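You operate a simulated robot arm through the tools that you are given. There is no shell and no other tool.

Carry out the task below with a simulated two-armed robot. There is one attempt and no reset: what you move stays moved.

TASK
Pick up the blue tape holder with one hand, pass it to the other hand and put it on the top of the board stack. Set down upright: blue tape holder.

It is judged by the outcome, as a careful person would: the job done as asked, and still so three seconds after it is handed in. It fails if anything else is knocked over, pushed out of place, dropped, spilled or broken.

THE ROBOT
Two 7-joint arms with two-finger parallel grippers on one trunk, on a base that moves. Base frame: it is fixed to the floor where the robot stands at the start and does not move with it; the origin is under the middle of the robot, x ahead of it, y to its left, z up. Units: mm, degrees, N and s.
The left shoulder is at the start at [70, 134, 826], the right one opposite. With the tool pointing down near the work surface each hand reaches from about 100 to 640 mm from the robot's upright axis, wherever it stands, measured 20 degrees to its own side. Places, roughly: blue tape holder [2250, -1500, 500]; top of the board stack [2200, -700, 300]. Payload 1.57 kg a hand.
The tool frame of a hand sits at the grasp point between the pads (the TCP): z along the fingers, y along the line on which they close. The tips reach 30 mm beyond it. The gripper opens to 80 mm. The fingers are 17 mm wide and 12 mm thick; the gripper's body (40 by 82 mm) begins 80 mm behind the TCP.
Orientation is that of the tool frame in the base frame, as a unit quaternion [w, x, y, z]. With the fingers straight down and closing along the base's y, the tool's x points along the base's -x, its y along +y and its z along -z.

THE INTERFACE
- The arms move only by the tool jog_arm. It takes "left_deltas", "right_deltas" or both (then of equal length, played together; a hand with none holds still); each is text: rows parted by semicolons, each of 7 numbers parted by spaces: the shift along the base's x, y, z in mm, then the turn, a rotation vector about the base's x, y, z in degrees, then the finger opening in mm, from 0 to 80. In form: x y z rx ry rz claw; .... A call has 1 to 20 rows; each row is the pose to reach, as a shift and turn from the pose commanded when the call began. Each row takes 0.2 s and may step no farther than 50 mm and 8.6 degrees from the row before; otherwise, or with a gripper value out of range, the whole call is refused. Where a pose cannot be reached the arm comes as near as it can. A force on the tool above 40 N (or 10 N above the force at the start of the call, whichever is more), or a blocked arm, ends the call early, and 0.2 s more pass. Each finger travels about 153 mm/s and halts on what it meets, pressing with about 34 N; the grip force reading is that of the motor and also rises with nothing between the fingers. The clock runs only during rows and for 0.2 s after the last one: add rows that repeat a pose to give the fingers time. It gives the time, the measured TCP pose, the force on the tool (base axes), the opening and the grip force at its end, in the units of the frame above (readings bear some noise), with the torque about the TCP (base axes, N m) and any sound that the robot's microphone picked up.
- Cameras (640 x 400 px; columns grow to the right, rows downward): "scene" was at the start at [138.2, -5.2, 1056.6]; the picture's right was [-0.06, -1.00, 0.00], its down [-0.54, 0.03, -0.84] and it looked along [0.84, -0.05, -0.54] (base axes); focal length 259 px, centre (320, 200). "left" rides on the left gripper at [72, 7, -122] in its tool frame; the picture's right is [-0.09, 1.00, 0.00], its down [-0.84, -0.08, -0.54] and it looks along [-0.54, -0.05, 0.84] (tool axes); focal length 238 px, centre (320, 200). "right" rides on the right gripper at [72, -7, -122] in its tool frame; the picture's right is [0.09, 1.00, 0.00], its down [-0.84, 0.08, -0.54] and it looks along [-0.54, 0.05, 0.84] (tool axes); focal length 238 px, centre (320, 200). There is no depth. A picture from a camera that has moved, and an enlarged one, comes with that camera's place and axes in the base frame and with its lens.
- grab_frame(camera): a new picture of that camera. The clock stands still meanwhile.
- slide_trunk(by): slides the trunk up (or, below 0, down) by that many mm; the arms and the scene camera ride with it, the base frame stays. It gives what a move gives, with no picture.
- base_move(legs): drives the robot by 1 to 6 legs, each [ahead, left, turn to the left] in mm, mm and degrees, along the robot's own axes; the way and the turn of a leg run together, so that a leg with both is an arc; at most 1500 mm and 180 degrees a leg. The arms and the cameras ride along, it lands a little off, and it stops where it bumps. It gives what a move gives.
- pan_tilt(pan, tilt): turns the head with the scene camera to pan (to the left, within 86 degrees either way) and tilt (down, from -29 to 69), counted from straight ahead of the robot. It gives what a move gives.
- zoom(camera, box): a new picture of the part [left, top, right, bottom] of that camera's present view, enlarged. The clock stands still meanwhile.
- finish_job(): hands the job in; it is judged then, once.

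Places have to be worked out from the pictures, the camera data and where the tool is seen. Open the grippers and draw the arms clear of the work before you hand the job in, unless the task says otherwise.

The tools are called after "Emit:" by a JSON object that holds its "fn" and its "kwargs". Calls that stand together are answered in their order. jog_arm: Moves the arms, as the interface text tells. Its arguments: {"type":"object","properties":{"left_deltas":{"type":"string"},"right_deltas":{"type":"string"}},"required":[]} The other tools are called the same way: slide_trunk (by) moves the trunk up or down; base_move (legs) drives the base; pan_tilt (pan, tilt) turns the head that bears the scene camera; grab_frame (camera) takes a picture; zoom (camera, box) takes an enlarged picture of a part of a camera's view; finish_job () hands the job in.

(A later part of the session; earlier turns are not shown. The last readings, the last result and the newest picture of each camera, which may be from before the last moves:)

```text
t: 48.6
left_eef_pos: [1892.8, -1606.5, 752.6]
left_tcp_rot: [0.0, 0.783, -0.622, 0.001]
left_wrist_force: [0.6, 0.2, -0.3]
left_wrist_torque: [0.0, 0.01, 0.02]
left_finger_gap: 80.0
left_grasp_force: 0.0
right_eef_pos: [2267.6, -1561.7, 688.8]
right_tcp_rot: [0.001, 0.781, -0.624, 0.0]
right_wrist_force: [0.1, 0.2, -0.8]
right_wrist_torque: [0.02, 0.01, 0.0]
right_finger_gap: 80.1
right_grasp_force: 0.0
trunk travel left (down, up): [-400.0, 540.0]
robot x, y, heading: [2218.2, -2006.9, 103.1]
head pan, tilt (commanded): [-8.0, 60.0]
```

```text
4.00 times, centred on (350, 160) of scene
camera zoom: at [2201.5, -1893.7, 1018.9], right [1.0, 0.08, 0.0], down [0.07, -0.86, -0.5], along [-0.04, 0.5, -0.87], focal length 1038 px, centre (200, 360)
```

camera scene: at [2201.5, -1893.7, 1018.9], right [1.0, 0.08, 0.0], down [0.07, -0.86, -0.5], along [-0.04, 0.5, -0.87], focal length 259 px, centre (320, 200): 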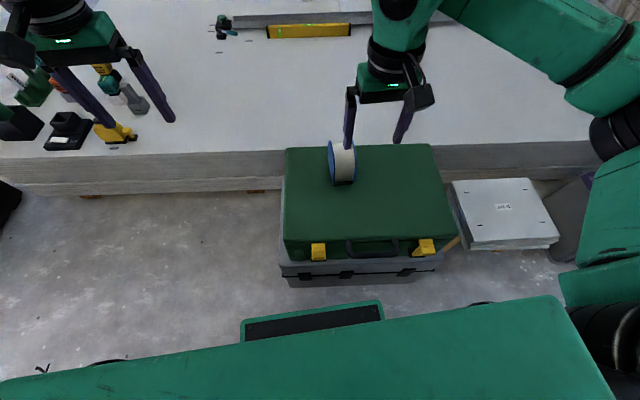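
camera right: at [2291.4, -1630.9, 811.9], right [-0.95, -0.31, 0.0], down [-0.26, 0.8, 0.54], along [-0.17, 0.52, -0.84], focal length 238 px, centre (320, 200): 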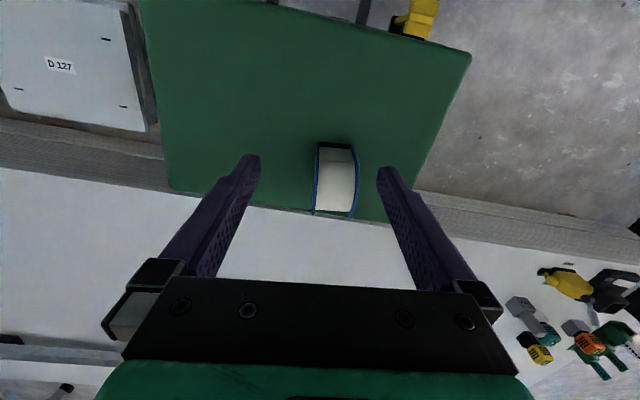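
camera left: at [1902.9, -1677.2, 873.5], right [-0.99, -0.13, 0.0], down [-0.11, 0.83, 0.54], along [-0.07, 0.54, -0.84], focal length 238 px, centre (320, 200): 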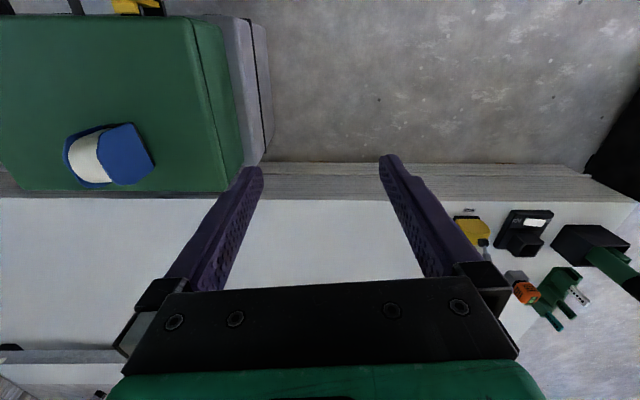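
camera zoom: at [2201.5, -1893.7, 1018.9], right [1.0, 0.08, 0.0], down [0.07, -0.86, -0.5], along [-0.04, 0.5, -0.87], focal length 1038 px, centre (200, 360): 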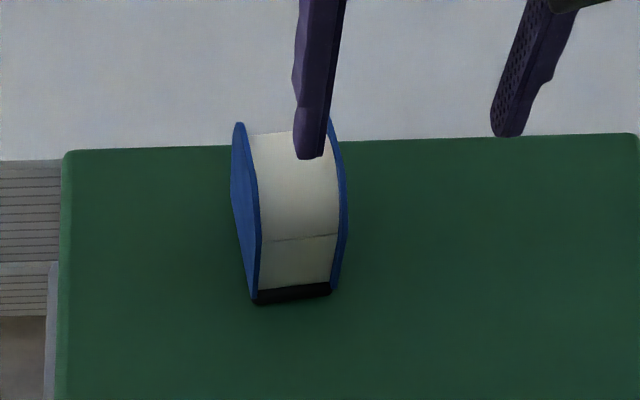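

Combining the views the holder's centre is ≈ (2223, −1476), plates at z 455–551, yaw ≈ 13.5°. I'll move the right hand over it (slightly beyond centre) and down to TCP z≈604, still above its top.

Emit:
{"fn": "jog_arm", "kwargs": {"right_deltas": "-16 31 0 0 0 0 80; -31 62 0 0 0 0 80; -46.5 93.5 0 0 0 0 80; -46.5 93.5 -45 0 0 0 80; -46.5 93.5 -85 0 0 0 80; -46.5 93.5 -85 0 0 0 80"}}

Emit:
{"fn": "grab_frame", "kwargs": {"camera": "right"}}

Emit:
{"fn": "zoom", "kwargs": {"camera": "scene", "box": [260, 50, 460, 250]}}

Emit:
{"fn": "zoom", "kwargs": {"camera": "left", "box": [0, 30, 240, 230]}}

```text
t: 50.0
left_eef_pos: [1893.1, -1605.6, 751.9]
left_tcp_rot: [0.0, 0.783, -0.622, 0.0]
left_wrist_force: [-0.4, 0.9, -0.6]
left_wrist_torque: [0.03, 0.02, -0.03]
left_finger_gap: 80.2
left_grasp_force: 0.0
right_eef_pos: [2223.2, -1469.3, 604.4]
right_tcp_rot: [0.0, 0.781, -0.624, 0.0]
right_wrist_force: [-0.4, -0.6, -0.4]
right_wrist_torque: [0.0, 0.02, -0.02]
right_finger_gap: 79.9
right_grasp_force: 0.1
trunk travel left (down, up): [-400.0, 540.0]
robot x, y, heading: [2217.2, -2008.0, 102.7]
head pan, tilt (commanded): [-8.0, 60.0]
```

```text
taken
camera right: at [2245.7, -1537.9, 727.3], right [-0.95, -0.31, 0.0], down [-0.26, 0.8, 0.54], along [-0.17, 0.52, -0.84], focal length 238 px, centre (320, 200)
```

right: 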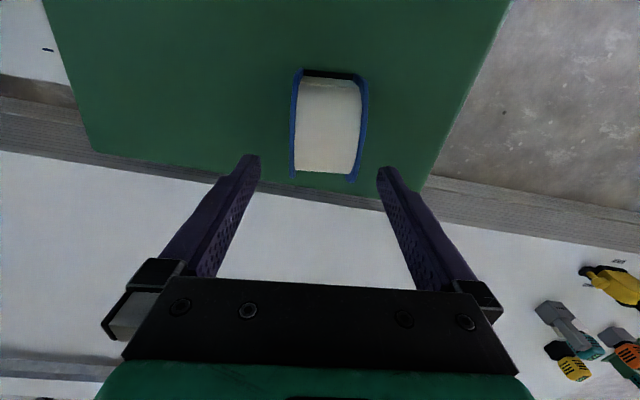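

```text
2.00 times, centred on (360, 150) of scene
camera zoom: at [2201.5, -1893.8, 1018.9], right [1.0, 0.08, 0.0], down [0.07, -0.86, -0.5], along [-0.04, 0.5, -0.87], focal length 519 px, centre (240, 300)
```

zoom: 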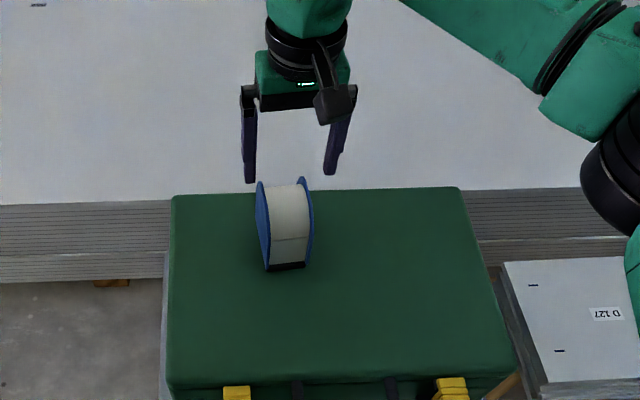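

```text
2.00 times, centred on (120, 130) of left
camera zoom: at [1902.9, -1677.3, 873.6], right [-0.99, -0.13, 0.0], down [-0.11, 0.83, 0.54], along [-0.07, 0.54, -0.84], focal length 477 px, centre (720, 340)
```

zoom: 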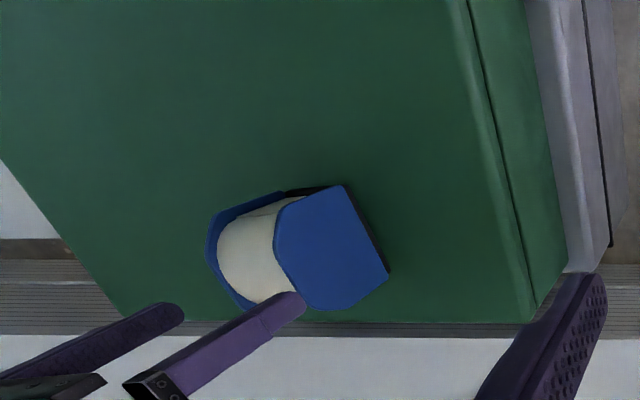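

The hand is centred over the holder to within a couple of millimetres. I'll shift 2 mm and descend straight to TCP z≈505, fingers straddling the plates.

Emit:
{"fn": "jog_arm", "kwargs": {"right_deltas": "-2 0 -20 0 0 0 80; -2 0 -40 0 0 0 80; -2 0 -60 0 0 0 80; -2 0 -80 0 0 0 80; -2 0 -97 0 0 0 80; -2 0 -97 0 0 0 80"}}

Emit:
{"fn": "grab_frame", "kwargs": {"camera": "right"}}

Emit:
{"fn": "zoom", "kwargs": {"camera": "scene", "box": [280, 80, 420, 220]}}

Emit:
{"fn": "zoom", "kwargs": {"camera": "left", "box": [0, 30, 240, 230]}}

```text
t: 51.4
left_eef_pos: [1893.8, -1605.5, 751.7]
left_tcp_rot: [0.0, 0.783, -0.622, 0.0]
left_wrist_force: [0.9, 0.6, -0.9]
left_wrist_torque: [0.0, -0.01, 0.0]
left_finger_gap: 80.1
left_grasp_force: 0.0
right_eef_pos: [2222.0, -1469.8, 508.0]
right_tcp_rot: [0.0, 0.782, -0.624, 0.0]
right_wrist_force: [-0.3, -0.4, -0.7]
right_wrist_torque: [0.0, 0.0, 0.02]
right_finger_gap: 80.0
right_grasp_force: 0.0
trunk travel left (down, up): [-400.0, 540.0]
robot x, y, heading: [2217.7, -2007.8, 102.9]
head pan, tilt (commanded): [-8.0, 60.0]
```

```text
taken
camera right: at [2243.4, -1537.3, 629.6], right [-0.95, -0.31, 0.0], down [-0.26, 0.8, 0.54], along [-0.17, 0.52, -0.84], focal length 238 px, centre (320, 200)
```

right: 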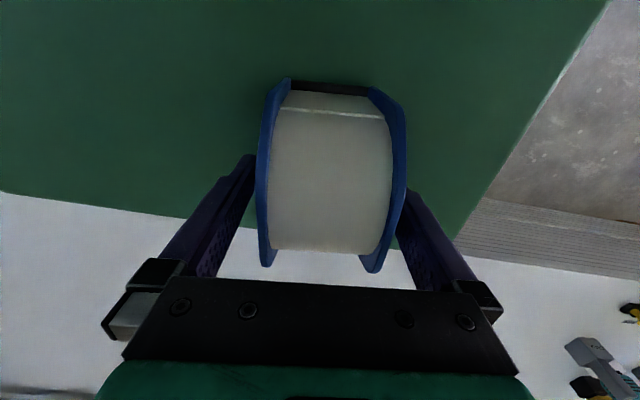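

```text
2.86 times, centred on (350, 150) of scene
camera zoom: at [2201.4, -1893.7, 1018.9], right [1.0, 0.08, 0.0], down [0.07, -0.86, -0.5], along [-0.04, 0.5, -0.87], focal length 741 px, centre (234, 343)
```

zoom: 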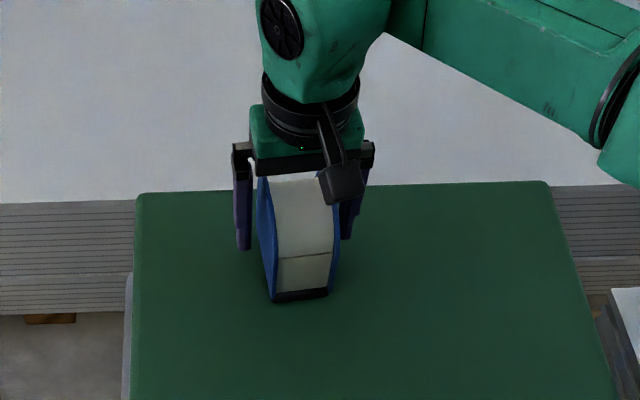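

```text
2.00 times, centred on (120, 130) of left
camera zoom: at [1902.9, -1677.2, 873.5], right [-0.99, -0.13, 0.0], down [-0.11, 0.83, 0.54], along [-0.07, 0.54, -0.84], focal length 477 px, centre (720, 340)
```

zoom: 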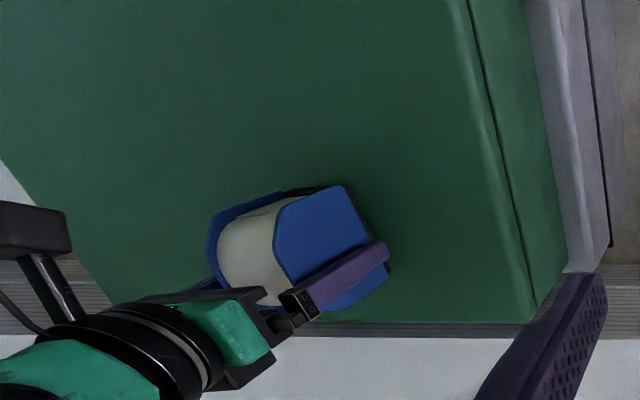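

The fingers straddle the plates near their middle with clear tips. I'll close the right gripper, with time to settle.

Emit:
{"fn": "jog_arm", "kwargs": {"right_deltas": "0 0 0 0 0 0 60; 0 0 0 0 0 0 50; 0 0 0 0 0 0 30; 0 0 0 0 0 0 20; 0 0 0 0 0 0 20"}}

Emit:
{"fn": "grab_frame", "kwargs": {"camera": "right"}}

```text
t: 52.6
left_eef_pos: [1893.3, -1605.1, 752.0]
left_tcp_rot: [0.0, 0.783, -0.622, 0.0]
left_wrist_force: [-0.3, 0.2, -0.8]
left_wrist_torque: [0.01, 0.04, 0.02]
left_finger_gap: 79.7
left_grasp_force: 0.1
right_eef_pos: [2221.0, -1469.7, 508.0]
right_tcp_rot: [0.0, 0.781, -0.624, 0.0]
right_wrist_force: [0.0, -0.8, 0.7]
right_wrist_torque: [0.1, 0.01, 0.01]
right_finger_gap: 55.7
right_grasp_force: 34.0
trunk travel left (down, up): [-400.0, 540.0]
robot x, y, heading: [2221.9, -2008.5, 102.9]
head pan, tilt (commanded): [-8.0, 60.0]
```

```text
taken
camera right: at [2243.3, -1537.2, 629.8], right [-0.95, -0.31, 0.0], down [-0.26, 0.8, 0.54], along [-0.17, 0.52, -0.84], focal length 238 px, centre (320, 200)
```

right: 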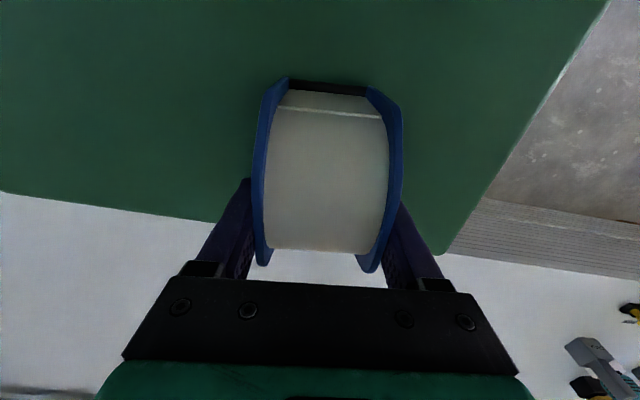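

Gripped at a 55.7 mm gap with 34 N. I'll lift slowly by 60 mm and check weight and slip.

Emit:
{"fn": "jog_arm", "kwargs": {"right_deltas": "0 0 10 0 0 0 20; 0 0 25 0 0 0 20; 0 0 40 0 0 0 20; 0 0 60 0 0 0 20; 0 0 60 0 0 0 20"}}

Emit:
{"fn": "grab_frame", "kwargs": {"camera": "right"}}

Emit:
{"fn": "zoom", "kwargs": {"camera": "left", "box": [0, 30, 240, 230]}}

```text
t: 53.8
left_eef_pos: [1893.6, -1604.6, 751.5]
left_tcp_rot: [0.001, 0.783, -0.623, 0.0]
left_wrist_force: [-0.3, -0.1, 0.0]
left_wrist_torque: [-0.01, -0.01, 0.03]
left_finger_gap: 80.0
left_grasp_force: 0.0
right_eef_pos: [2220.9, -1468.0, 568.0]
right_tcp_rot: [0.0, 0.782, -0.623, 0.0]
right_wrist_force: [-0.2, 0.6, -3.8]
right_wrist_torque: [-0.01, 0.02, 0.03]
right_finger_gap: 55.8
right_grasp_force: 33.6
trunk travel left (down, up): [-400.0, 540.0]
robot x, y, heading: [2222.4, -2010.9, 102.7]
head pan, tilt (commanded): [-8.0, 60.0]
```

```text
taken
camera right: at [2243.1, -1537.1, 690.3], right [-0.95, -0.31, 0.0], down [-0.26, 0.8, 0.54], along [-0.17, 0.51, -0.84], focal length 238 px, centre (320, 200)
```

right: 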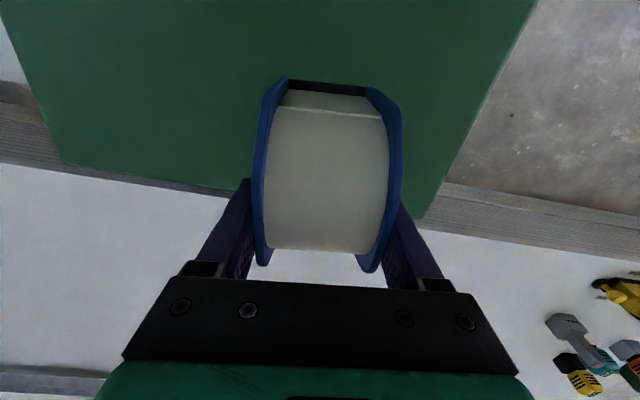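

```text
2.00 times, centred on (120, 130) of left
camera zoom: at [1902.9, -1676.7, 873.2], right [-0.99, -0.13, 0.0], down [-0.11, 0.83, 0.54], along [-0.07, 0.54, -0.84], focal length 477 px, centre (720, 340)
```

zoom: 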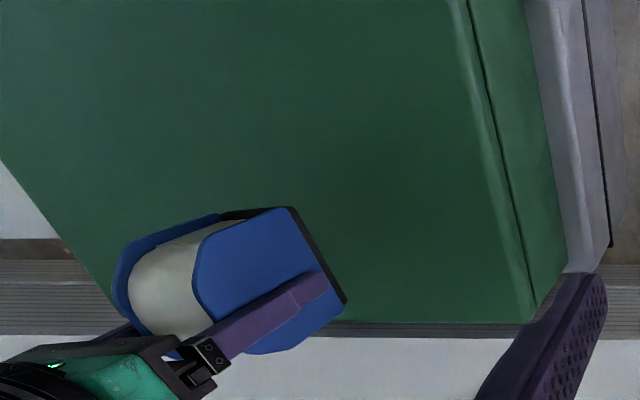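

The holder is up (≈0.36 kg, no slip). Now I'll move the right hand up and aside to make room, and at the same time pitch the left hand so its fingers point forward-down 60°, to test that pose for the handover.

Emit:
{"fn": "jog_arm", "kwargs": {"right_deltas": "0 0 20 0 0 0 20; 8 7 40 0 0 0 20; 18 15 60 0 0 0 20; 30 24 80 0 0 0 20; 42 34 95 0 0 0 20; 54 44 108 0 0 0 20; 64 52 112 0 0 0 20; 67 54 112 0 0 0 20; 67 54 112 0 0 0 20", "left_deltas": "15 5 -9 7.31 1.67 0 80; 30 10 -18 14.62 3.35 0 80; 45 16 -27 21.94 5.02 0 80; 60 21 -36 29.25 6.69 0 80; 75 26 -45 36.56 8.36 0 80; 90 31 -54 43.87 10.03 0 80; 106 37 -63 51.19 11.71 0 80; 121 42 -72 58.5 13.38 0 80; 121 42 -72 58.5 13.38 0 80"}}

Emit:
{"fn": "pan_tilt", "kwargs": {"pan": 0, "tilt": 50}}

Emit:
{"fn": "grab_frame", "kwargs": {"camera": "scene"}}

Emit:
{"fn": "grab_frame", "kwargs": {"camera": "left"}}

Emit:
{"fn": "grab_frame", "kwargs": {"camera": "right"}}

```text
t: 55.8
left_eef_pos: [2015.2, -1563.8, 679.9]
left_tcp_rot: [-0.312, 0.678, -0.539, -0.391]
left_wrist_force: [-0.2, -0.1, 0.5]
left_wrist_torque: [-0.02, 0.03, -0.01]
left_finger_gap: 80.2
left_grasp_force: 0.0
right_eef_pos: [2287.6, -1415.3, 678.6]
right_tcp_rot: [0.0, 0.781, -0.624, 0.0]
right_wrist_force: [-0.4, -0.6, -2.9]
right_wrist_torque: [0.06, 0.0, 0.01]
right_finger_gap: 55.7
right_grasp_force: 34.0
trunk travel left (down, up): [-400.0, 540.0]
robot x, y, heading: [2219.4, -2007.1, 102.8]
head pan, tilt (commanded): [-8.0, 60.0]
```

```text
t: 56.6
left_eef_pos: [2014.7, -1562.9, 680.9]
left_tcp_rot: [-0.313, 0.678, -0.538, -0.392]
left_wrist_force: [0.2, 0.4, 0.1]
left_wrist_torque: [0.01, 0.04, -0.02]
left_finger_gap: 80.0
left_grasp_force: 0.0
right_eef_pos: [2287.4, -1414.9, 678.6]
right_tcp_rot: [0.0, 0.781, -0.624, 0.0]
right_wrist_force: [0.3, 0.2, -2.7]
right_wrist_torque: [-0.01, 0.0, 0.01]
right_finger_gap: 55.4
right_grasp_force: 33.7
trunk travel left (down, up): [-400.0, 540.0]
robot x, y, heading: [2218.3, -2007.8, 102.6]
head pan, tilt (commanded): [0.0, 50.0]
```

```text
taken
camera scene: at [2190.1, -1884.6, 1031.3], right [0.98, 0.22, 0.0], down [0.17, -0.75, -0.64], along [-0.14, 0.63, -0.77], focal length 259 px, centre (320, 200)
```

scene: 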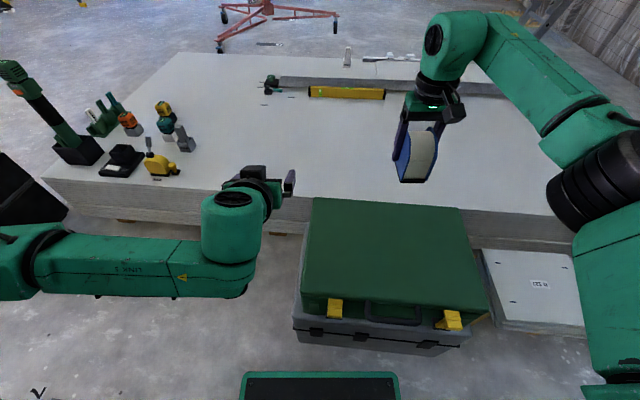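

```text
taken
camera left: at [2039.7, -1702.7, 678.5], right [-0.98, -0.18, 0.08], down [0.09, -0.03, 1.0], along [-0.17, 0.98, 0.05], focal length 238 px, centre (320, 200)
```

left: 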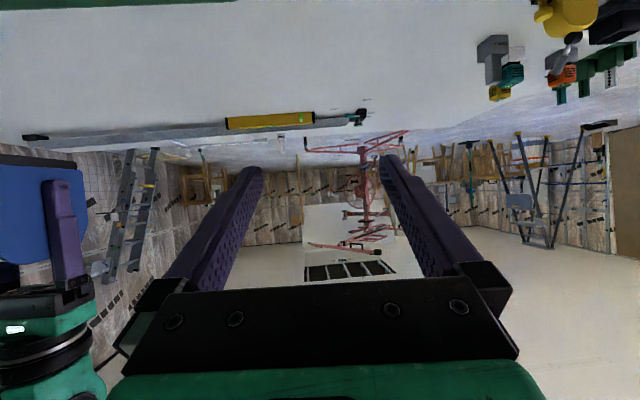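

```text
taken
camera right: at [2310.3, -1483.1, 801.7], right [-0.95, -0.31, 0.0], down [-0.26, 0.8, 0.54], along [-0.17, 0.51, -0.84], focal length 238 px, centre (320, 200)
```

right: 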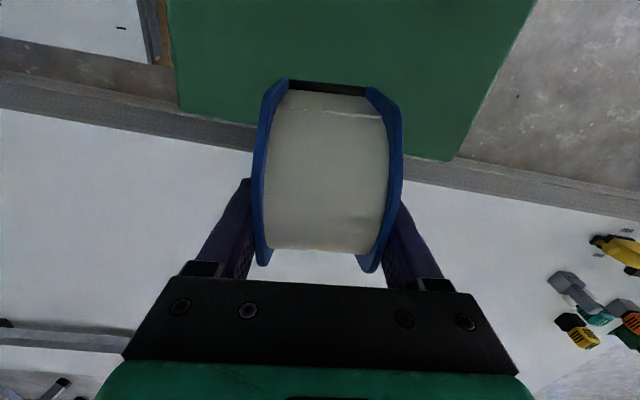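

The 60° pitched left pose was reached exactly, forearms well apart. Next I bring the left hand to the centre line (forward ~450) and then the right hand with the holder to a point just in front of the left fingertips.

Emit:
{"fn": "jog_arm", "kwargs": {"left_deltas": "32 -3 0 0 0 0 80; 64 -6 0 0 0 0 80; 94.4 -9.1 0 0 0 0 80; 94.4 -9.1 0 0 0 0 80"}}

Emit:
{"fn": "jog_arm", "kwargs": {"right_deltas": "-35 -5 -10 0 0 0 20; -70 -15 -20 0 0 0 20; -105 -27 -30.6 0 0 0 20; -137 -40 -30.6 0 0 0 20; -170 -50 -30.6 0 0 0 20; -200.3 -60 -30.6 0 0 0 20; -200.3 -60 -30.6 0 0 0 20"}}

Emit:
{"fn": "grab_frame", "kwargs": {"camera": "scene"}}

Emit:
{"fn": "grab_frame", "kwargs": {"camera": "left"}}

Emit:
{"fn": "grab_frame", "kwargs": {"camera": "right"}}

```text
t: 57.6
left_eef_pos: [2108.9, -1572.4, 679.7]
left_tcp_rot: [-0.311, 0.678, -0.539, -0.391]
left_wrist_force: [-0.6, 0.1, -0.1]
left_wrist_torque: [0.01, 0.02, 0.01]
left_finger_gap: 80.1
left_grasp_force: 0.1
right_eef_pos: [2287.3, -1415.3, 680.1]
right_tcp_rot: [0.0, 0.782, -0.624, 0.0]
right_wrist_force: [-0.4, -0.1, -2.6]
right_wrist_torque: [-0.01, 0.01, 0.0]
right_finger_gap: 55.9
right_grasp_force: 34.6
trunk travel left (down, up): [-400.0, 540.0]
robot x, y, heading: [2216.8, -2012.2, 103.1]
head pan, tilt (commanded): [0.0, 50.0]
```

```text
t: 59.2
left_eef_pos: [2108.2, -1572.6, 679.8]
left_tcp_rot: [-0.312, 0.677, -0.54, -0.391]
left_wrist_force: [-0.6, 0.1, -0.3]
left_wrist_torque: [0.03, -0.01, -0.01]
left_finger_gap: 80.0
left_grasp_force: 0.1
right_eef_pos: [2087.7, -1473.5, 648.7]
right_tcp_rot: [-0.001, 0.782, -0.624, 0.0]
right_wrist_force: [-0.8, -0.8, -2.3]
right_wrist_torque: [0.05, -0.03, -0.01]
right_finger_gap: 55.9
right_grasp_force: 34.4
trunk travel left (down, up): [-400.0, 540.0]
robot x, y, heading: [2217.8, -2008.4, 102.9]
head pan, tilt (commanded): [0.0, 50.0]
```

```text
taken
camera scene: at [2190.1, -1884.4, 1031.4], right [0.97, 0.22, 0.0], down [0.17, -0.75, -0.64], along [-0.14, 0.63, -0.77], focal length 259 px, centre (320, 200)
```

scene: 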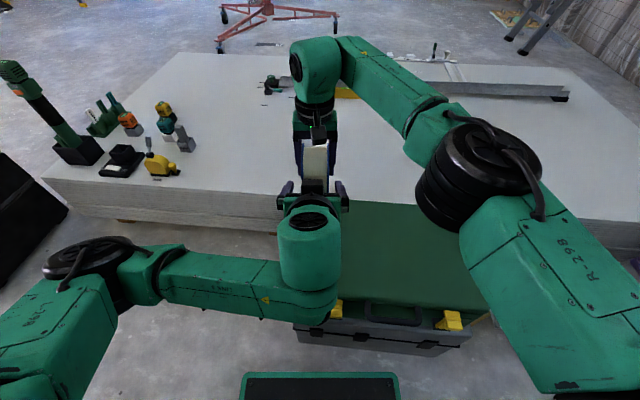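

```text
taken
camera left: at [2133.8, -1711.6, 678.3], right [-0.98, -0.18, 0.08], down [0.09, -0.03, 1.0], along [-0.17, 0.98, 0.05], focal length 238 px, centre (320, 200)
```

left: 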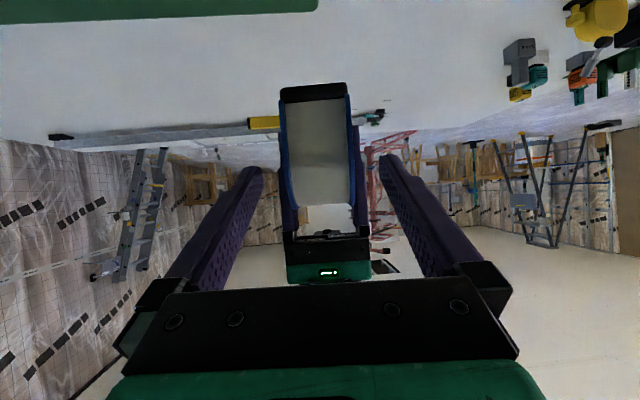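

```text
taken
camera right: at [2110.3, -1542.5, 771.4], right [-0.95, -0.31, 0.0], down [-0.26, 0.8, 0.54], along [-0.17, 0.52, -0.84], focal length 238 px, centre (320, 200)
```

right: 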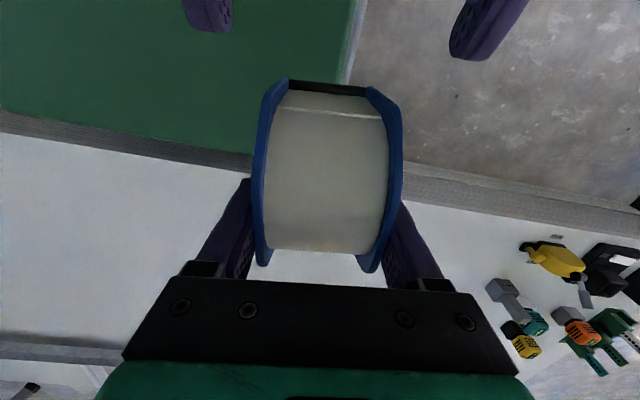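

Alignment looks right: the holder sits centred between the left fingers (lateral error ~1 mm), about 22 mm in front of their tips. I'll slide the right hand back-and-up along the left fingers' direction so they straddle the near end of the plates.

Emit:
{"fn": "jog_arm", "kwargs": {"right_deltas": "2.1 -9.1 5.3 0 0 0 20; 4.2 -18.2 10.6 0 0 0 20; 6.3 -27.3 16 0 0 0 20; 8.4 -36.4 21.3 0 0 0 20; 10.4 -45.5 26.6 0 0 0 20; 12.5 -54.6 32 0 0 0 20; 12.5 -54.6 32 0 0 0 20"}}

Emit:
{"fn": "grab_frame", "kwargs": {"camera": "left"}}

Emit:
{"fn": "grab_frame", "kwargs": {"camera": "right"}}

Emit:
{"fn": "zoom", "kwargs": {"camera": "scene", "box": [220, 60, 420, 260]}}

```text
t: 60.8
left_eef_pos: [2108.1, -1572.2, 679.8]
left_tcp_rot: [-0.312, 0.678, -0.539, -0.391]
left_wrist_force: [-0.1, -0.5, -0.1]
left_wrist_torque: [0.01, 0.02, -0.05]
left_finger_gap: 80.0
left_grasp_force: 0.0
right_eef_pos: [2098.9, -1529.9, 681.7]
right_tcp_rot: [0.0, 0.782, -0.624, 0.0]
right_wrist_force: [0.1, -0.9, -2.8]
right_wrist_torque: [0.05, 0.02, 0.0]
right_finger_gap: 55.5
right_grasp_force: 33.9
trunk travel left (down, up): [-400.0, 540.0]
robot x, y, heading: [2216.3, -2009.4, 102.8]
head pan, tilt (commanded): [0.0, 50.0]
```

```text
taken
camera left: at [2133.6, -1711.7, 678.3], right [-0.98, -0.18, 0.08], down [0.09, -0.03, 1.0], along [-0.17, 0.98, 0.05], focal length 238 px, centre (320, 200)
```

left: 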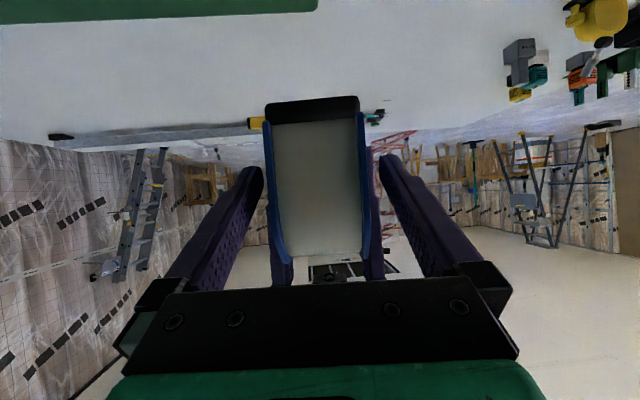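

```text
taken
camera right: at [2122.1, -1598.0, 803.3], right [-0.95, -0.31, 0.0], down [-0.26, 0.8, 0.54], along [-0.17, 0.51, -0.84], focal length 238 px, centre (320, 200)
```

right: 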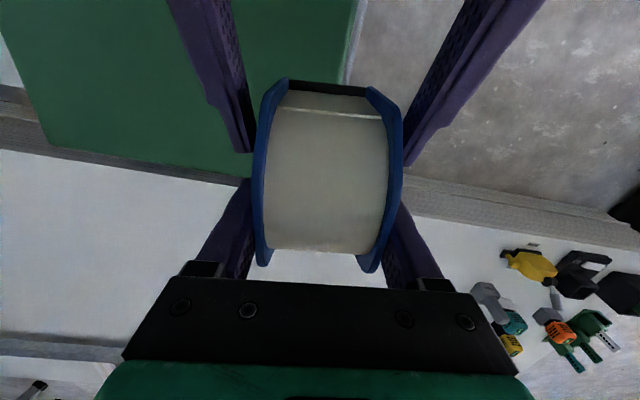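

```text
2.00 times, centred on (320, 160) of scene
camera zoom: at [2189.8, -1884.5, 1031.4], right [0.97, 0.22, 0.0], down [0.17, -0.75, -0.64], along [-0.14, 0.63, -0.77], focal length 519 px, centre (320, 280)
```

zoom: 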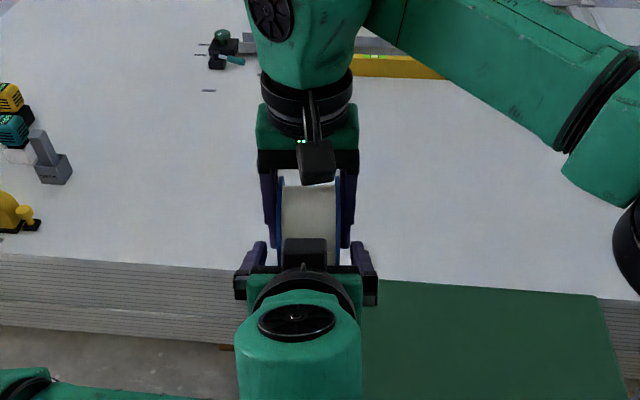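

The left fingers straddle the near end of the plates, tips a few millimetres short of the right fingers and symmetric. I'll close the left gripper now while the right keeps holding.

Emit:
{"fn": "jog_arm", "kwargs": {"left_deltas": "0 0 0 0 0 0 60; 0 0 0 0 0 0 40; 0 0 0 0 0 0 20; 0 0 0 0 0 0 20; 0 0 0 0 0 0 20"}}

Emit:
{"fn": "grab_frame", "kwargs": {"camera": "right"}}

Emit:
{"fn": "grab_frame", "kwargs": {"camera": "left"}}

```text
t: 62.0
left_eef_pos: [2108.5, -1571.8, 680.0]
left_tcp_rot: [-0.312, 0.678, -0.539, -0.391]
left_wrist_force: [6.7, 2.6, 0.1]
left_wrist_torque: [0.1, -0.18, 0.01]
left_finger_gap: 55.8
left_grasp_force: 33.9
right_eef_pos: [2098.9, -1529.5, 680.1]
right_tcp_rot: [0.0, 0.782, -0.623, -0.001]
right_wrist_force: [-7.4, -2.3, -2.1]
right_wrist_torque: [-0.14, 0.24, -0.25]
right_finger_gap: 56.2
right_grasp_force: 34.1
trunk travel left (down, up): [-400.0, 540.0]
robot x, y, heading: [2221.2, -2007.1, 102.9]
head pan, tilt (commanded): [0.0, 50.0]
```

```text
taken
camera right: at [2121.9, -1598.1, 803.3], right [-0.95, -0.31, 0.0], down [-0.26, 0.8, 0.54], along [-0.17, 0.51, -0.84], focal length 238 px, centre (320, 200)
```

right: 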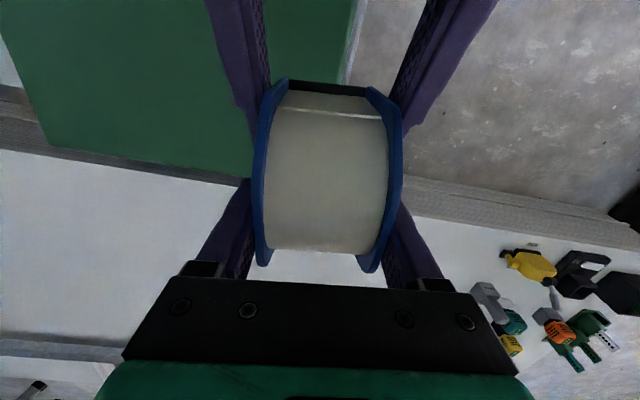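

```text
taken
camera left: at [2133.9, -1711.8, 678.4], right [-0.98, -0.18, 0.08], down [0.08, -0.03, 1.0], along [-0.17, 0.98, 0.05], focal length 238 px, centre (320, 200)
```

left: 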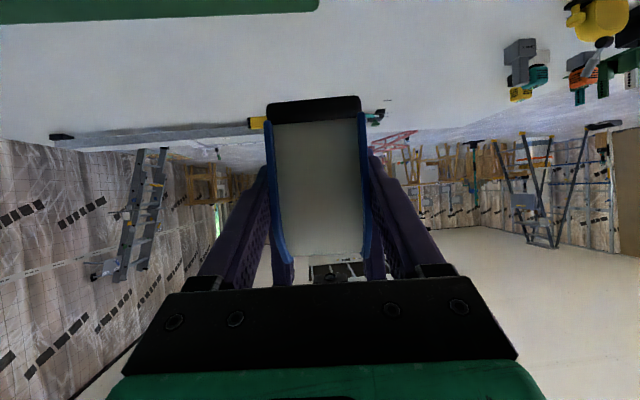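

Both hands hold it (left gap 55.8, 34 N; only ~7 N internal side load). I'll open the right gripper fully, keeping both arms still, and check the left hand carries the weight.

Emit:
{"fn": "jog_arm", "kwargs": {"right_deltas": "0 0 0 0 0 0 60; 0 0 0 0 0 0 80; 0 0 0 0 0 0 80; 0 0 0 0 0 0 80"}}

Emit:
{"fn": "grab_frame", "kwargs": {"camera": "right"}}

Emit:
{"fn": "grab_frame", "kwargs": {"camera": "left"}}

```text
t: 63.0
left_eef_pos: [2108.9, -1571.8, 680.3]
left_tcp_rot: [-0.311, 0.678, -0.539, -0.391]
left_wrist_force: [0.8, -0.5, -0.1]
left_wrist_torque: [-0.08, -0.03, 0.04]
left_finger_gap: 56.0
left_grasp_force: 34.4
right_eef_pos: [2099.3, -1529.3, 681.7]
right_tcp_rot: [0.0, 0.781, -0.624, 0.0]
right_wrist_force: [0.8, -0.9, 0.0]
right_wrist_torque: [-0.03, 0.03, 0.01]
right_finger_gap: 79.9
right_grasp_force: 0.0
trunk travel left (down, up): [-400.0, 540.0]
robot x, y, heading: [2221.1, -2011.9, 102.9]
head pan, tilt (commanded): [0.0, 50.0]
```

```text
taken
camera right: at [2122.1, -1597.9, 803.2], right [-0.95, -0.31, 0.0], down [-0.26, 0.8, 0.54], along [-0.17, 0.51, -0.84], focal length 238 px, centre (320, 200)
```

right: 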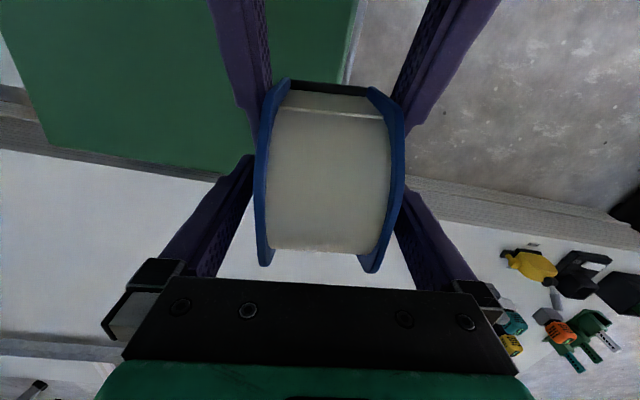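

```text
taken
camera left: at [2133.7, -1711.7, 678.3], right [-0.98, -0.18, 0.08], down [0.09, -0.03, 1.0], along [-0.17, 0.98, 0.05], focal length 238 px, centre (320, 200)
```

left: 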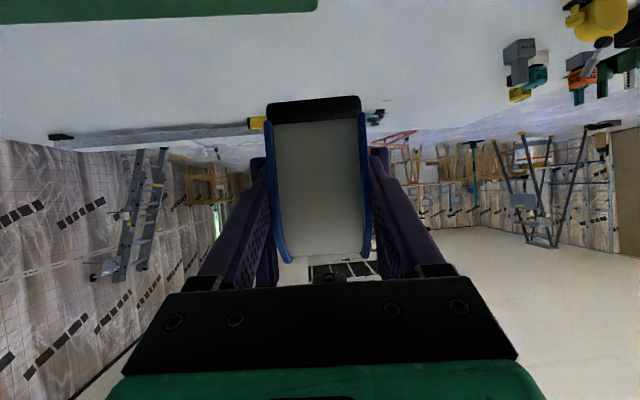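

The right hand is open and the holder hasn't moved in the left camera. The left force reading is oddly low, so I'll raise the right hand just 30 mm and re-check before going further.

Emit:
{"fn": "jog_arm", "kwargs": {"right_deltas": "0 0 10 0 0 0 80; 0 0 20 0 0 0 80; 0 0 30 0 0 0 80; 0 0 30 0 0 0 80"}}

Emit:
{"fn": "grab_frame", "kwargs": {"camera": "left"}}

Emit:
{"fn": "grab_frame", "kwargs": {"camera": "right"}}

```text
t: 64.0
left_eef_pos: [2108.0, -1572.0, 680.0]
left_tcp_rot: [-0.312, 0.678, -0.54, -0.39]
left_wrist_force: [0.8, 0.9, -0.7]
left_wrist_torque: [-0.09, -0.05, -0.03]
left_finger_gap: 55.8
left_grasp_force: 34.0
right_eef_pos: [2099.6, -1529.6, 711.3]
right_tcp_rot: [-0.001, 0.781, -0.624, -0.001]
right_wrist_force: [0.1, -0.3, 0.4]
right_wrist_torque: [-0.02, 0.0, -0.02]
right_finger_gap: 79.7
right_grasp_force: 0.1
trunk travel left (down, up): [-400.0, 540.0]
robot x, y, heading: [2219.3, -2008.5, 103.0]
head pan, tilt (commanded): [0.0, 50.0]
```

```text
taken
camera left: at [2133.7, -1711.7, 678.3], right [-0.98, -0.18, 0.08], down [0.09, -0.03, 1.0], along [-0.17, 0.98, 0.05], focal length 238 px, centre (320, 200)
```

left: 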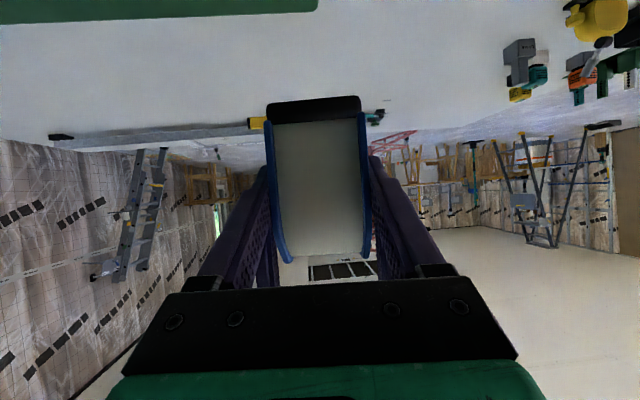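

```text
taken
camera right: at [2122.2, -1597.6, 833.2], right [-0.95, -0.31, 0.0], down [-0.26, 0.8, 0.54], along [-0.17, 0.51, -0.84], focal length 238 px, centre (320, 200)
```

right: 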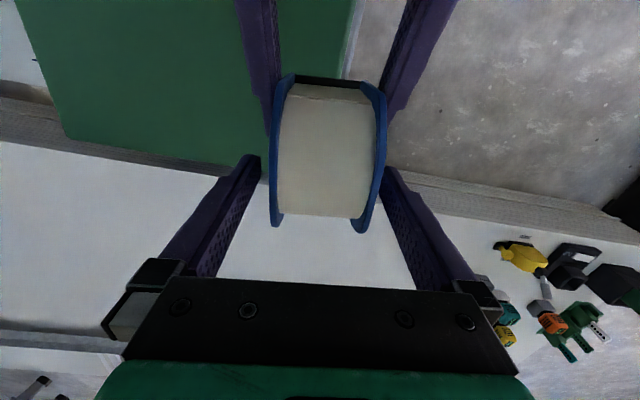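

The left hand holds the holder firmly and level. I'll lift the right hand well clear, then out to its own side.

Emit:
{"fn": "jog_arm", "kwargs": {"right_deltas": "0 0 40 0 0 0 80; 0 0 80 0 0 0 80; 0 0 120 0 0 0 80; 40 9 130 0 0 0 80; 80 18 130 0 0 0 80; 120 25 130 0 0 0 80; 155 30 130 0 0 0 80; 190 35 130 0 0 0 80; 190 35 130 0 0 0 80"}}

Emit:
{"fn": "grab_frame", "kwargs": {"camera": "scene"}}

Emit:
{"fn": "grab_frame", "kwargs": {"camera": "right"}}

Emit:
{"fn": "grab_frame", "kwargs": {"camera": "left"}}

```text
t: 66.0
left_eef_pos: [2107.4, -1572.9, 680.1]
left_tcp_rot: [-0.312, 0.678, -0.539, -0.391]
left_wrist_force: [-0.2, 0.0, 0.2]
left_wrist_torque: [-0.1, -0.01, -0.01]
left_finger_gap: 55.7
left_grasp_force: 34.1
right_eef_pos: [2288.8, -1494.6, 841.2]
right_tcp_rot: [0.0, 0.782, -0.623, 0.0]
right_wrist_force: [0.0, 0.5, 0.6]
right_wrist_torque: [-0.03, -0.02, -0.02]
right_finger_gap: 80.0
right_grasp_force: 0.0
trunk travel left (down, up): [-400.0, 540.0]
robot x, y, heading: [2221.6, -2009.0, 103.2]
head pan, tilt (commanded): [0.0, 50.0]
```

```text
taken
camera scene: at [2189.5, -1884.6, 1031.4], right [0.97, 0.22, 0.0], down [0.17, -0.75, -0.64], along [-0.14, 0.63, -0.77], focal length 259 px, centre (320, 200)
```

scene: 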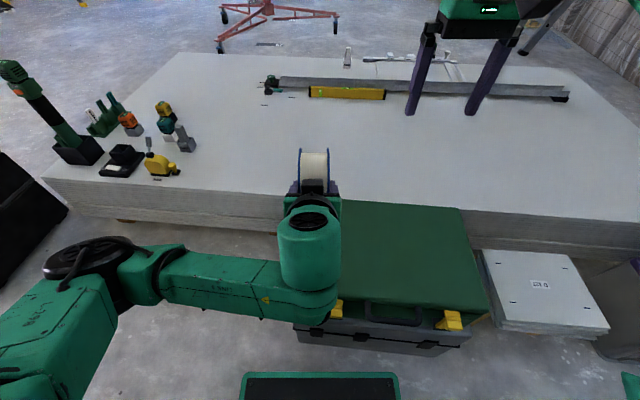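

```text
taken
camera right: at [2311.9, -1563.0, 963.2], right [-0.95, -0.31, 0.0], down [-0.26, 0.8, 0.54], along [-0.17, 0.51, -0.84], focal length 238 px, centre (320, 200)
```

right: 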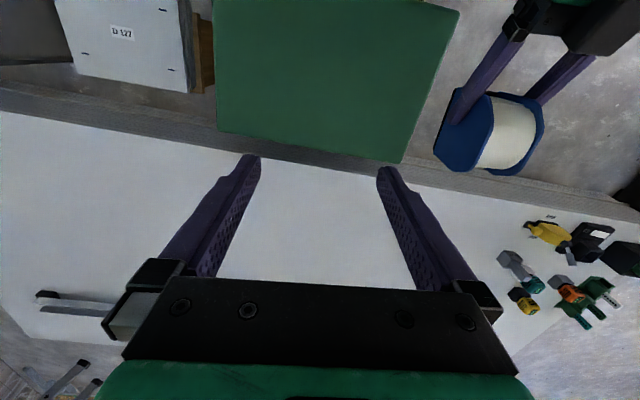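

```text
taken
camera left: at [2133.4, -1711.7, 678.3], right [-0.98, -0.18, 0.08], down [0.09, -0.03, 1.0], along [-0.17, 0.98, 0.05], focal length 238 px, centre (320, 200)
```

left: 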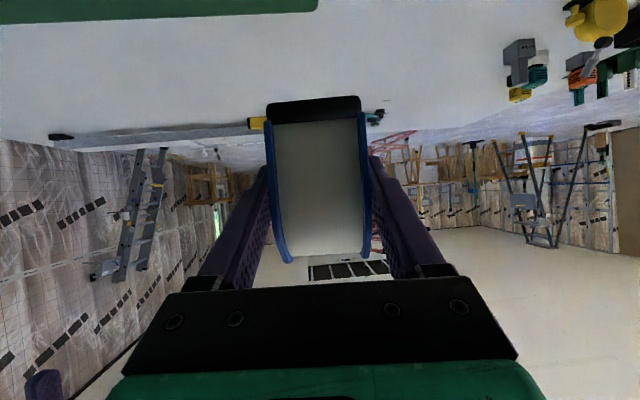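

Handover done: the left hand alone holds the holder upright. The stack is clear between the tools and the box, so I'll strafe left past the box and square up to the stack edge.

Emit:
{"fn": "base_move", "kwargs": {"legs": [[0, 470, 0], [0, 0, -5]]}}

Emit:
{"fn": "grab_frame", "kwargs": {"camera": "scene"}}

Emit:
{"fn": "grab_frame", "kwargs": {"camera": "right"}}

```text
t: 69.2
left_eef_pos: [1692.1, -1669.1, 680.4]
left_tcp_rot: [-0.329, 0.653, -0.568, -0.377]
left_wrist_force: [0.5, -0.4, 0.0]
left_wrist_torque: [-0.13, -0.04, 0.03]
left_finger_gap: 55.9
left_grasp_force: 34.2
right_eef_pos: [1879.2, -1606.7, 840.9]
right_tcp_rot: [0.0, 0.754, -0.657, 0.0]
right_wrist_force: [-0.1, -0.7, 0.0]
right_wrist_torque: [-0.01, 0.0, 0.0]
right_finger_gap: 79.7
right_grasp_force: 0.1
trunk travel left (down, up): [-400.0, 540.0]
robot x, y, heading: [1762.8, -2114.5, 97.8]
head pan, tilt (commanded): [0.0, 50.0]
```

```text
taken
camera scene: at [1746.8, -1986.5, 1031.4], right [0.99, 0.14, 0.0], down [0.1, -0.76, -0.64], along [-0.09, 0.64, -0.77], focal length 259 px, centre (320, 200)
```

scene: 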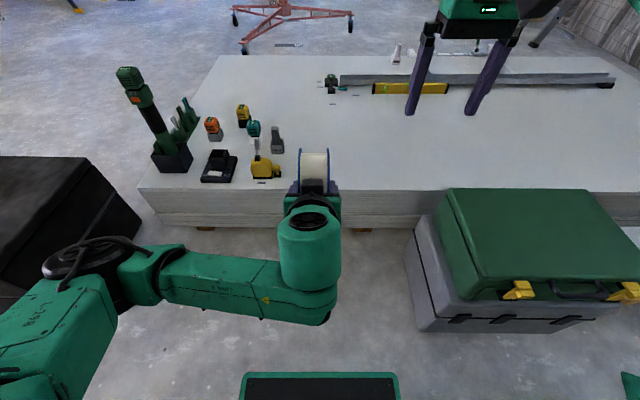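

```text
taken
camera right: at [1896.4, -1676.7, 963.1], right [-0.97, -0.23, 0.0], down [-0.19, 0.82, 0.54], along [-0.12, 0.53, -0.84], focal length 238 px, centre (320, 200)
```

right: 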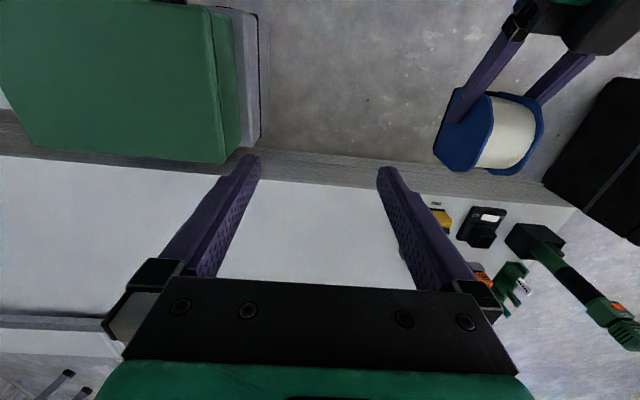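

The stack edge is at about y = −1287 + 0.13·(x − 1955), the tape measure at ≈(1432, −1290), the box's left face at x≈2060. I'll drive most of the way forward between them, then check clearances.

Emit:
{"fn": "base_move", "kwargs": {"legs": [[390, -37, 0]]}}

Emit:
{"fn": "pan_tilt", "kwargs": {"pan": 0, "tilt": 62}}

Emit:
{"fn": "grab_frame", "kwargs": {"camera": "scene"}}

Emit:
{"fn": "grab_frame", "kwargs": {"camera": "right"}}

```text
t: 71.7
left_eef_pos: [1675.6, -1274.6, 680.3]
left_tcp_rot: [-0.328, 0.654, -0.569, -0.377]
left_wrist_force: [0.6, 0.2, -1.0]
left_wrist_torque: [-0.12, 0.0, -0.01]
left_finger_gap: 55.8
left_grasp_force: 33.4
right_eef_pos: [1862.6, -1214.9, 839.9]
right_tcp_rot: [0.0, 0.753, -0.657, 0.0]
right_wrist_force: [-1.0, -0.6, -0.3]
right_wrist_torque: [-0.03, 0.0, -0.01]
right_finger_gap: 80.0
right_grasp_force: 0.1
trunk travel left (down, up): [-400.0, 540.0]
robot x, y, heading: [1750.5, -1722.7, 97.9]
head pan, tilt (commanded): [0.0, 50.0]
```

```text
t: 72.5
left_eef_pos: [1676.4, -1275.9, 681.1]
left_tcp_rot: [-0.328, 0.654, -0.568, -0.377]
left_wrist_force: [0.9, -0.3, -0.1]
left_wrist_torque: [-0.09, 0.02, -0.01]
left_finger_gap: 56.1
left_grasp_force: 33.9
right_eef_pos: [1862.4, -1214.4, 841.2]
right_tcp_rot: [0.001, 0.754, -0.657, 0.0]
right_wrist_force: [0.3, -0.2, -0.1]
right_wrist_torque: [-0.02, 0.03, -0.01]
right_finger_gap: 79.8
right_grasp_force: 0.1
trunk travel left (down, up): [-400.0, 540.0]
robot x, y, heading: [1747.7, -1721.6, 97.9]
head pan, tilt (commanded): [0.0, 62.0]
```

```text
taken
camera scene: at [1731.7, -1606.5, 1016.6], right [0.99, 0.14, 0.0], down [0.12, -0.87, -0.47], along [-0.06, 0.47, -0.88], focal length 259 px, centre (320, 200)
```

scene: 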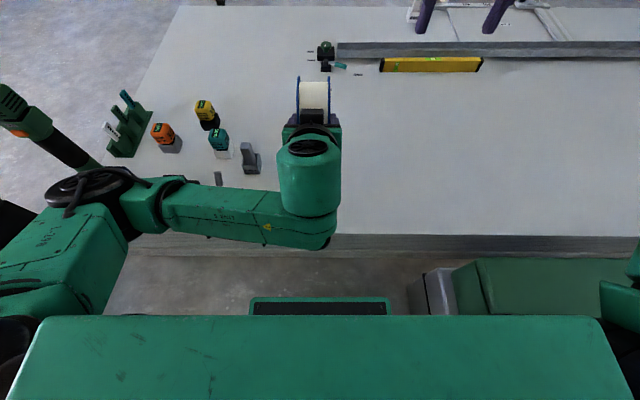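

```text
taken
camera right: at [1879.7, -1284.2, 963.2], right [-0.97, -0.23, 0.0], down [-0.19, 0.82, 0.54], along [-0.12, 0.53, -0.84], focal length 238 px, centre (320, 200)
```

right: 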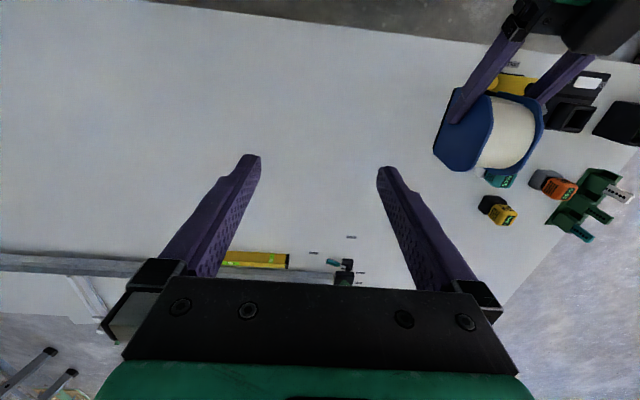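

About 165 mm remain between the base front and the stack edge, and the left forearm runs outside the stack edge. I'll move forward 75 mm more.

Emit:
{"fn": "base_move", "kwargs": {"legs": [[75, 0, 0]]}}

Emit:
{"fn": "grab_frame", "kwargs": {"camera": "scene"}}

Emit:
{"fn": "grab_frame", "kwargs": {"camera": "left"}}

```text
t: 73.5
left_eef_pos: [1665.5, -1201.1, 679.6]
left_tcp_rot: [-0.328, 0.654, -0.569, -0.376]
left_wrist_force: [0.1, 0.2, -2.6]
left_wrist_torque: [-0.08, 0.0, -0.03]
left_finger_gap: 56.1
left_grasp_force: 34.1
right_eef_pos: [1852.7, -1138.9, 840.0]
right_tcp_rot: [0.0, 0.754, -0.657, 0.001]
right_wrist_force: [-0.2, -0.2, -0.7]
right_wrist_torque: [-0.01, -0.03, 0.05]
right_finger_gap: 80.0
right_grasp_force: 0.0
trunk travel left (down, up): [-400.0, 540.0]
robot x, y, heading: [1735.7, -1644.7, 97.8]
head pan, tilt (commanded): [0.0, 62.0]
```

```text
taken
camera scene: at [1721.3, -1531.1, 1016.4], right [0.99, 0.14, 0.0], down [0.12, -0.88, -0.47], along [-0.06, 0.46, -0.88], focal length 259 px, centre (320, 200)
```

scene: 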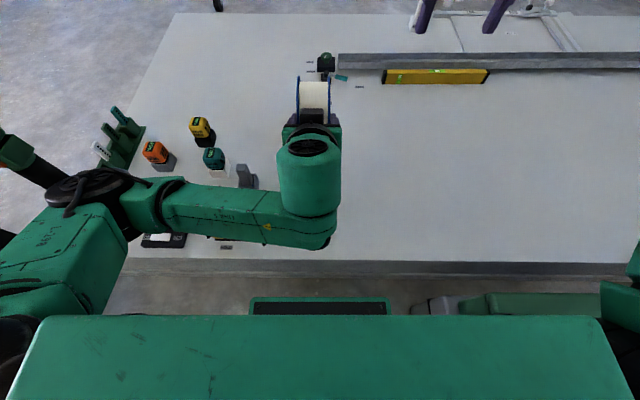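

```text
taken
camera left: at [1678.8, -1341.7, 677.9], right [-0.99, -0.09, 0.08], down [0.08, -0.04, 1.0], along [-0.09, 1.0, 0.05], focal length 238 px, centre (320, 200)
```

left: 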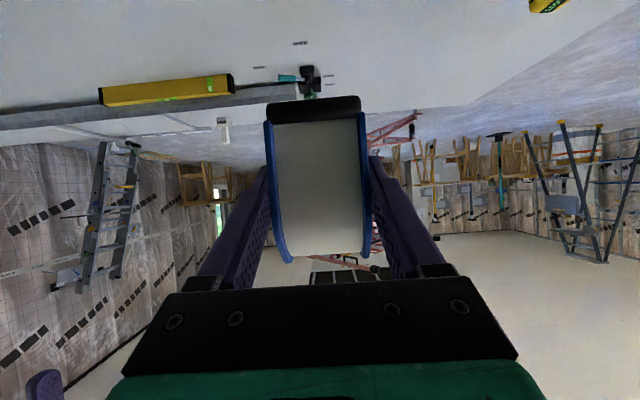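

The holder is level in the left hand and now over a clear spot ≈160 mm inside the stack edge. I'll lower the left hand straight down to TCP z≈430 (holder bottom ≈75 mm above the board) and check.

Emit:
{"fn": "jog_arm", "kwargs": {"left_deltas": "0 0 -35 0 0 0 20; 0 0 -70 0 0 0 20; 0 0 -105 0 0 0 20; 0 0 -140 0 0 0 20; 0 0 -175 0 0 0 20; 0 0 -210 0 0 0 20; 0 0 -240 0 0 0 20; 0 0 -250 0 0 0 20; 0 0 -250 0 0 0 20"}}

Emit:
{"fn": "grab_frame", "kwargs": {"camera": "scene"}}

Emit:
{"fn": "grab_frame", "kwargs": {"camera": "left"}}

Emit:
{"fn": "grab_frame", "kwargs": {"camera": "right"}}

```text
t: 75.5
left_eef_pos: [1666.1, -1202.4, 429.5]
left_tcp_rot: [-0.328, 0.654, -0.569, -0.376]
left_wrist_force: [0.1, -0.8, -2.7]
left_wrist_torque: [-0.08, -0.02, -0.01]
left_finger_gap: 55.7
left_grasp_force: 33.7
right_eef_pos: [1853.1, -1140.2, 839.7]
right_tcp_rot: [0.0, 0.754, -0.657, -0.001]
right_wrist_force: [0.7, 0.5, 0.7]
right_wrist_torque: [0.0, 0.0, 0.02]
right_finger_gap: 80.1
right_grasp_force: 0.0
trunk travel left (down, up): [-400.0, 540.0]
robot x, y, heading: [1738.2, -1646.0, 97.9]
head pan, tilt (commanded): [0.0, 62.0]
```

```text
taken
camera scene: at [1721.4, -1532.0, 1016.5], right [0.99, 0.14, 0.0], down [0.12, -0.88, -0.47], along [-0.06, 0.46, -0.88], focal length 259 px, centre (320, 200)
```

scene: 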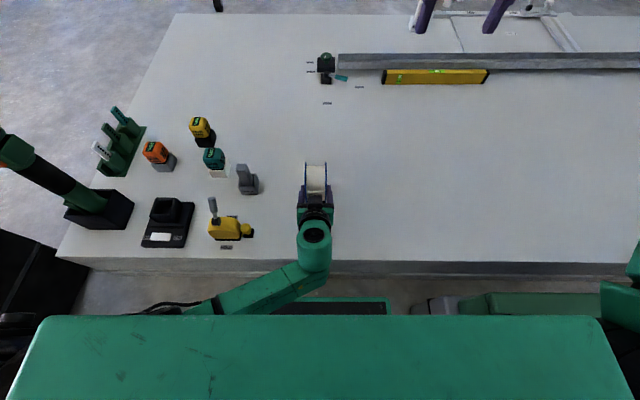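

```text
taken
camera left: at [1679.0, -1343.0, 427.7], right [-0.99, -0.09, 0.08], down [0.08, -0.04, 1.0], along [-0.09, 1.0, 0.05], focal length 238 px, centre (320, 200)
```

left: 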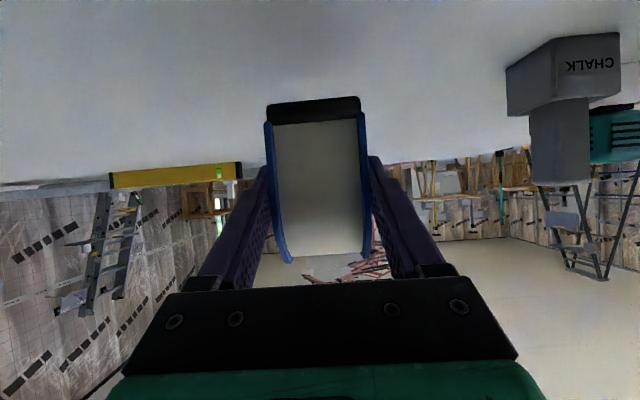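

```text
taken
camera right: at [1869.4, -1209.7, 963.2], right [-0.97, -0.23, 0.0], down [-0.19, 0.82, 0.54], along [-0.12, 0.53, -0.84], focal length 238 px, centre (320, 200)
```

right: 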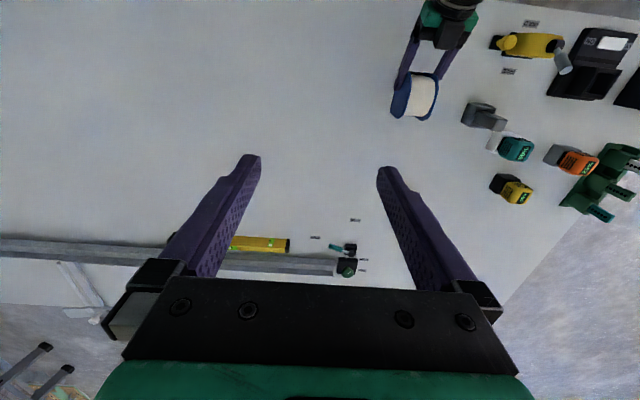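

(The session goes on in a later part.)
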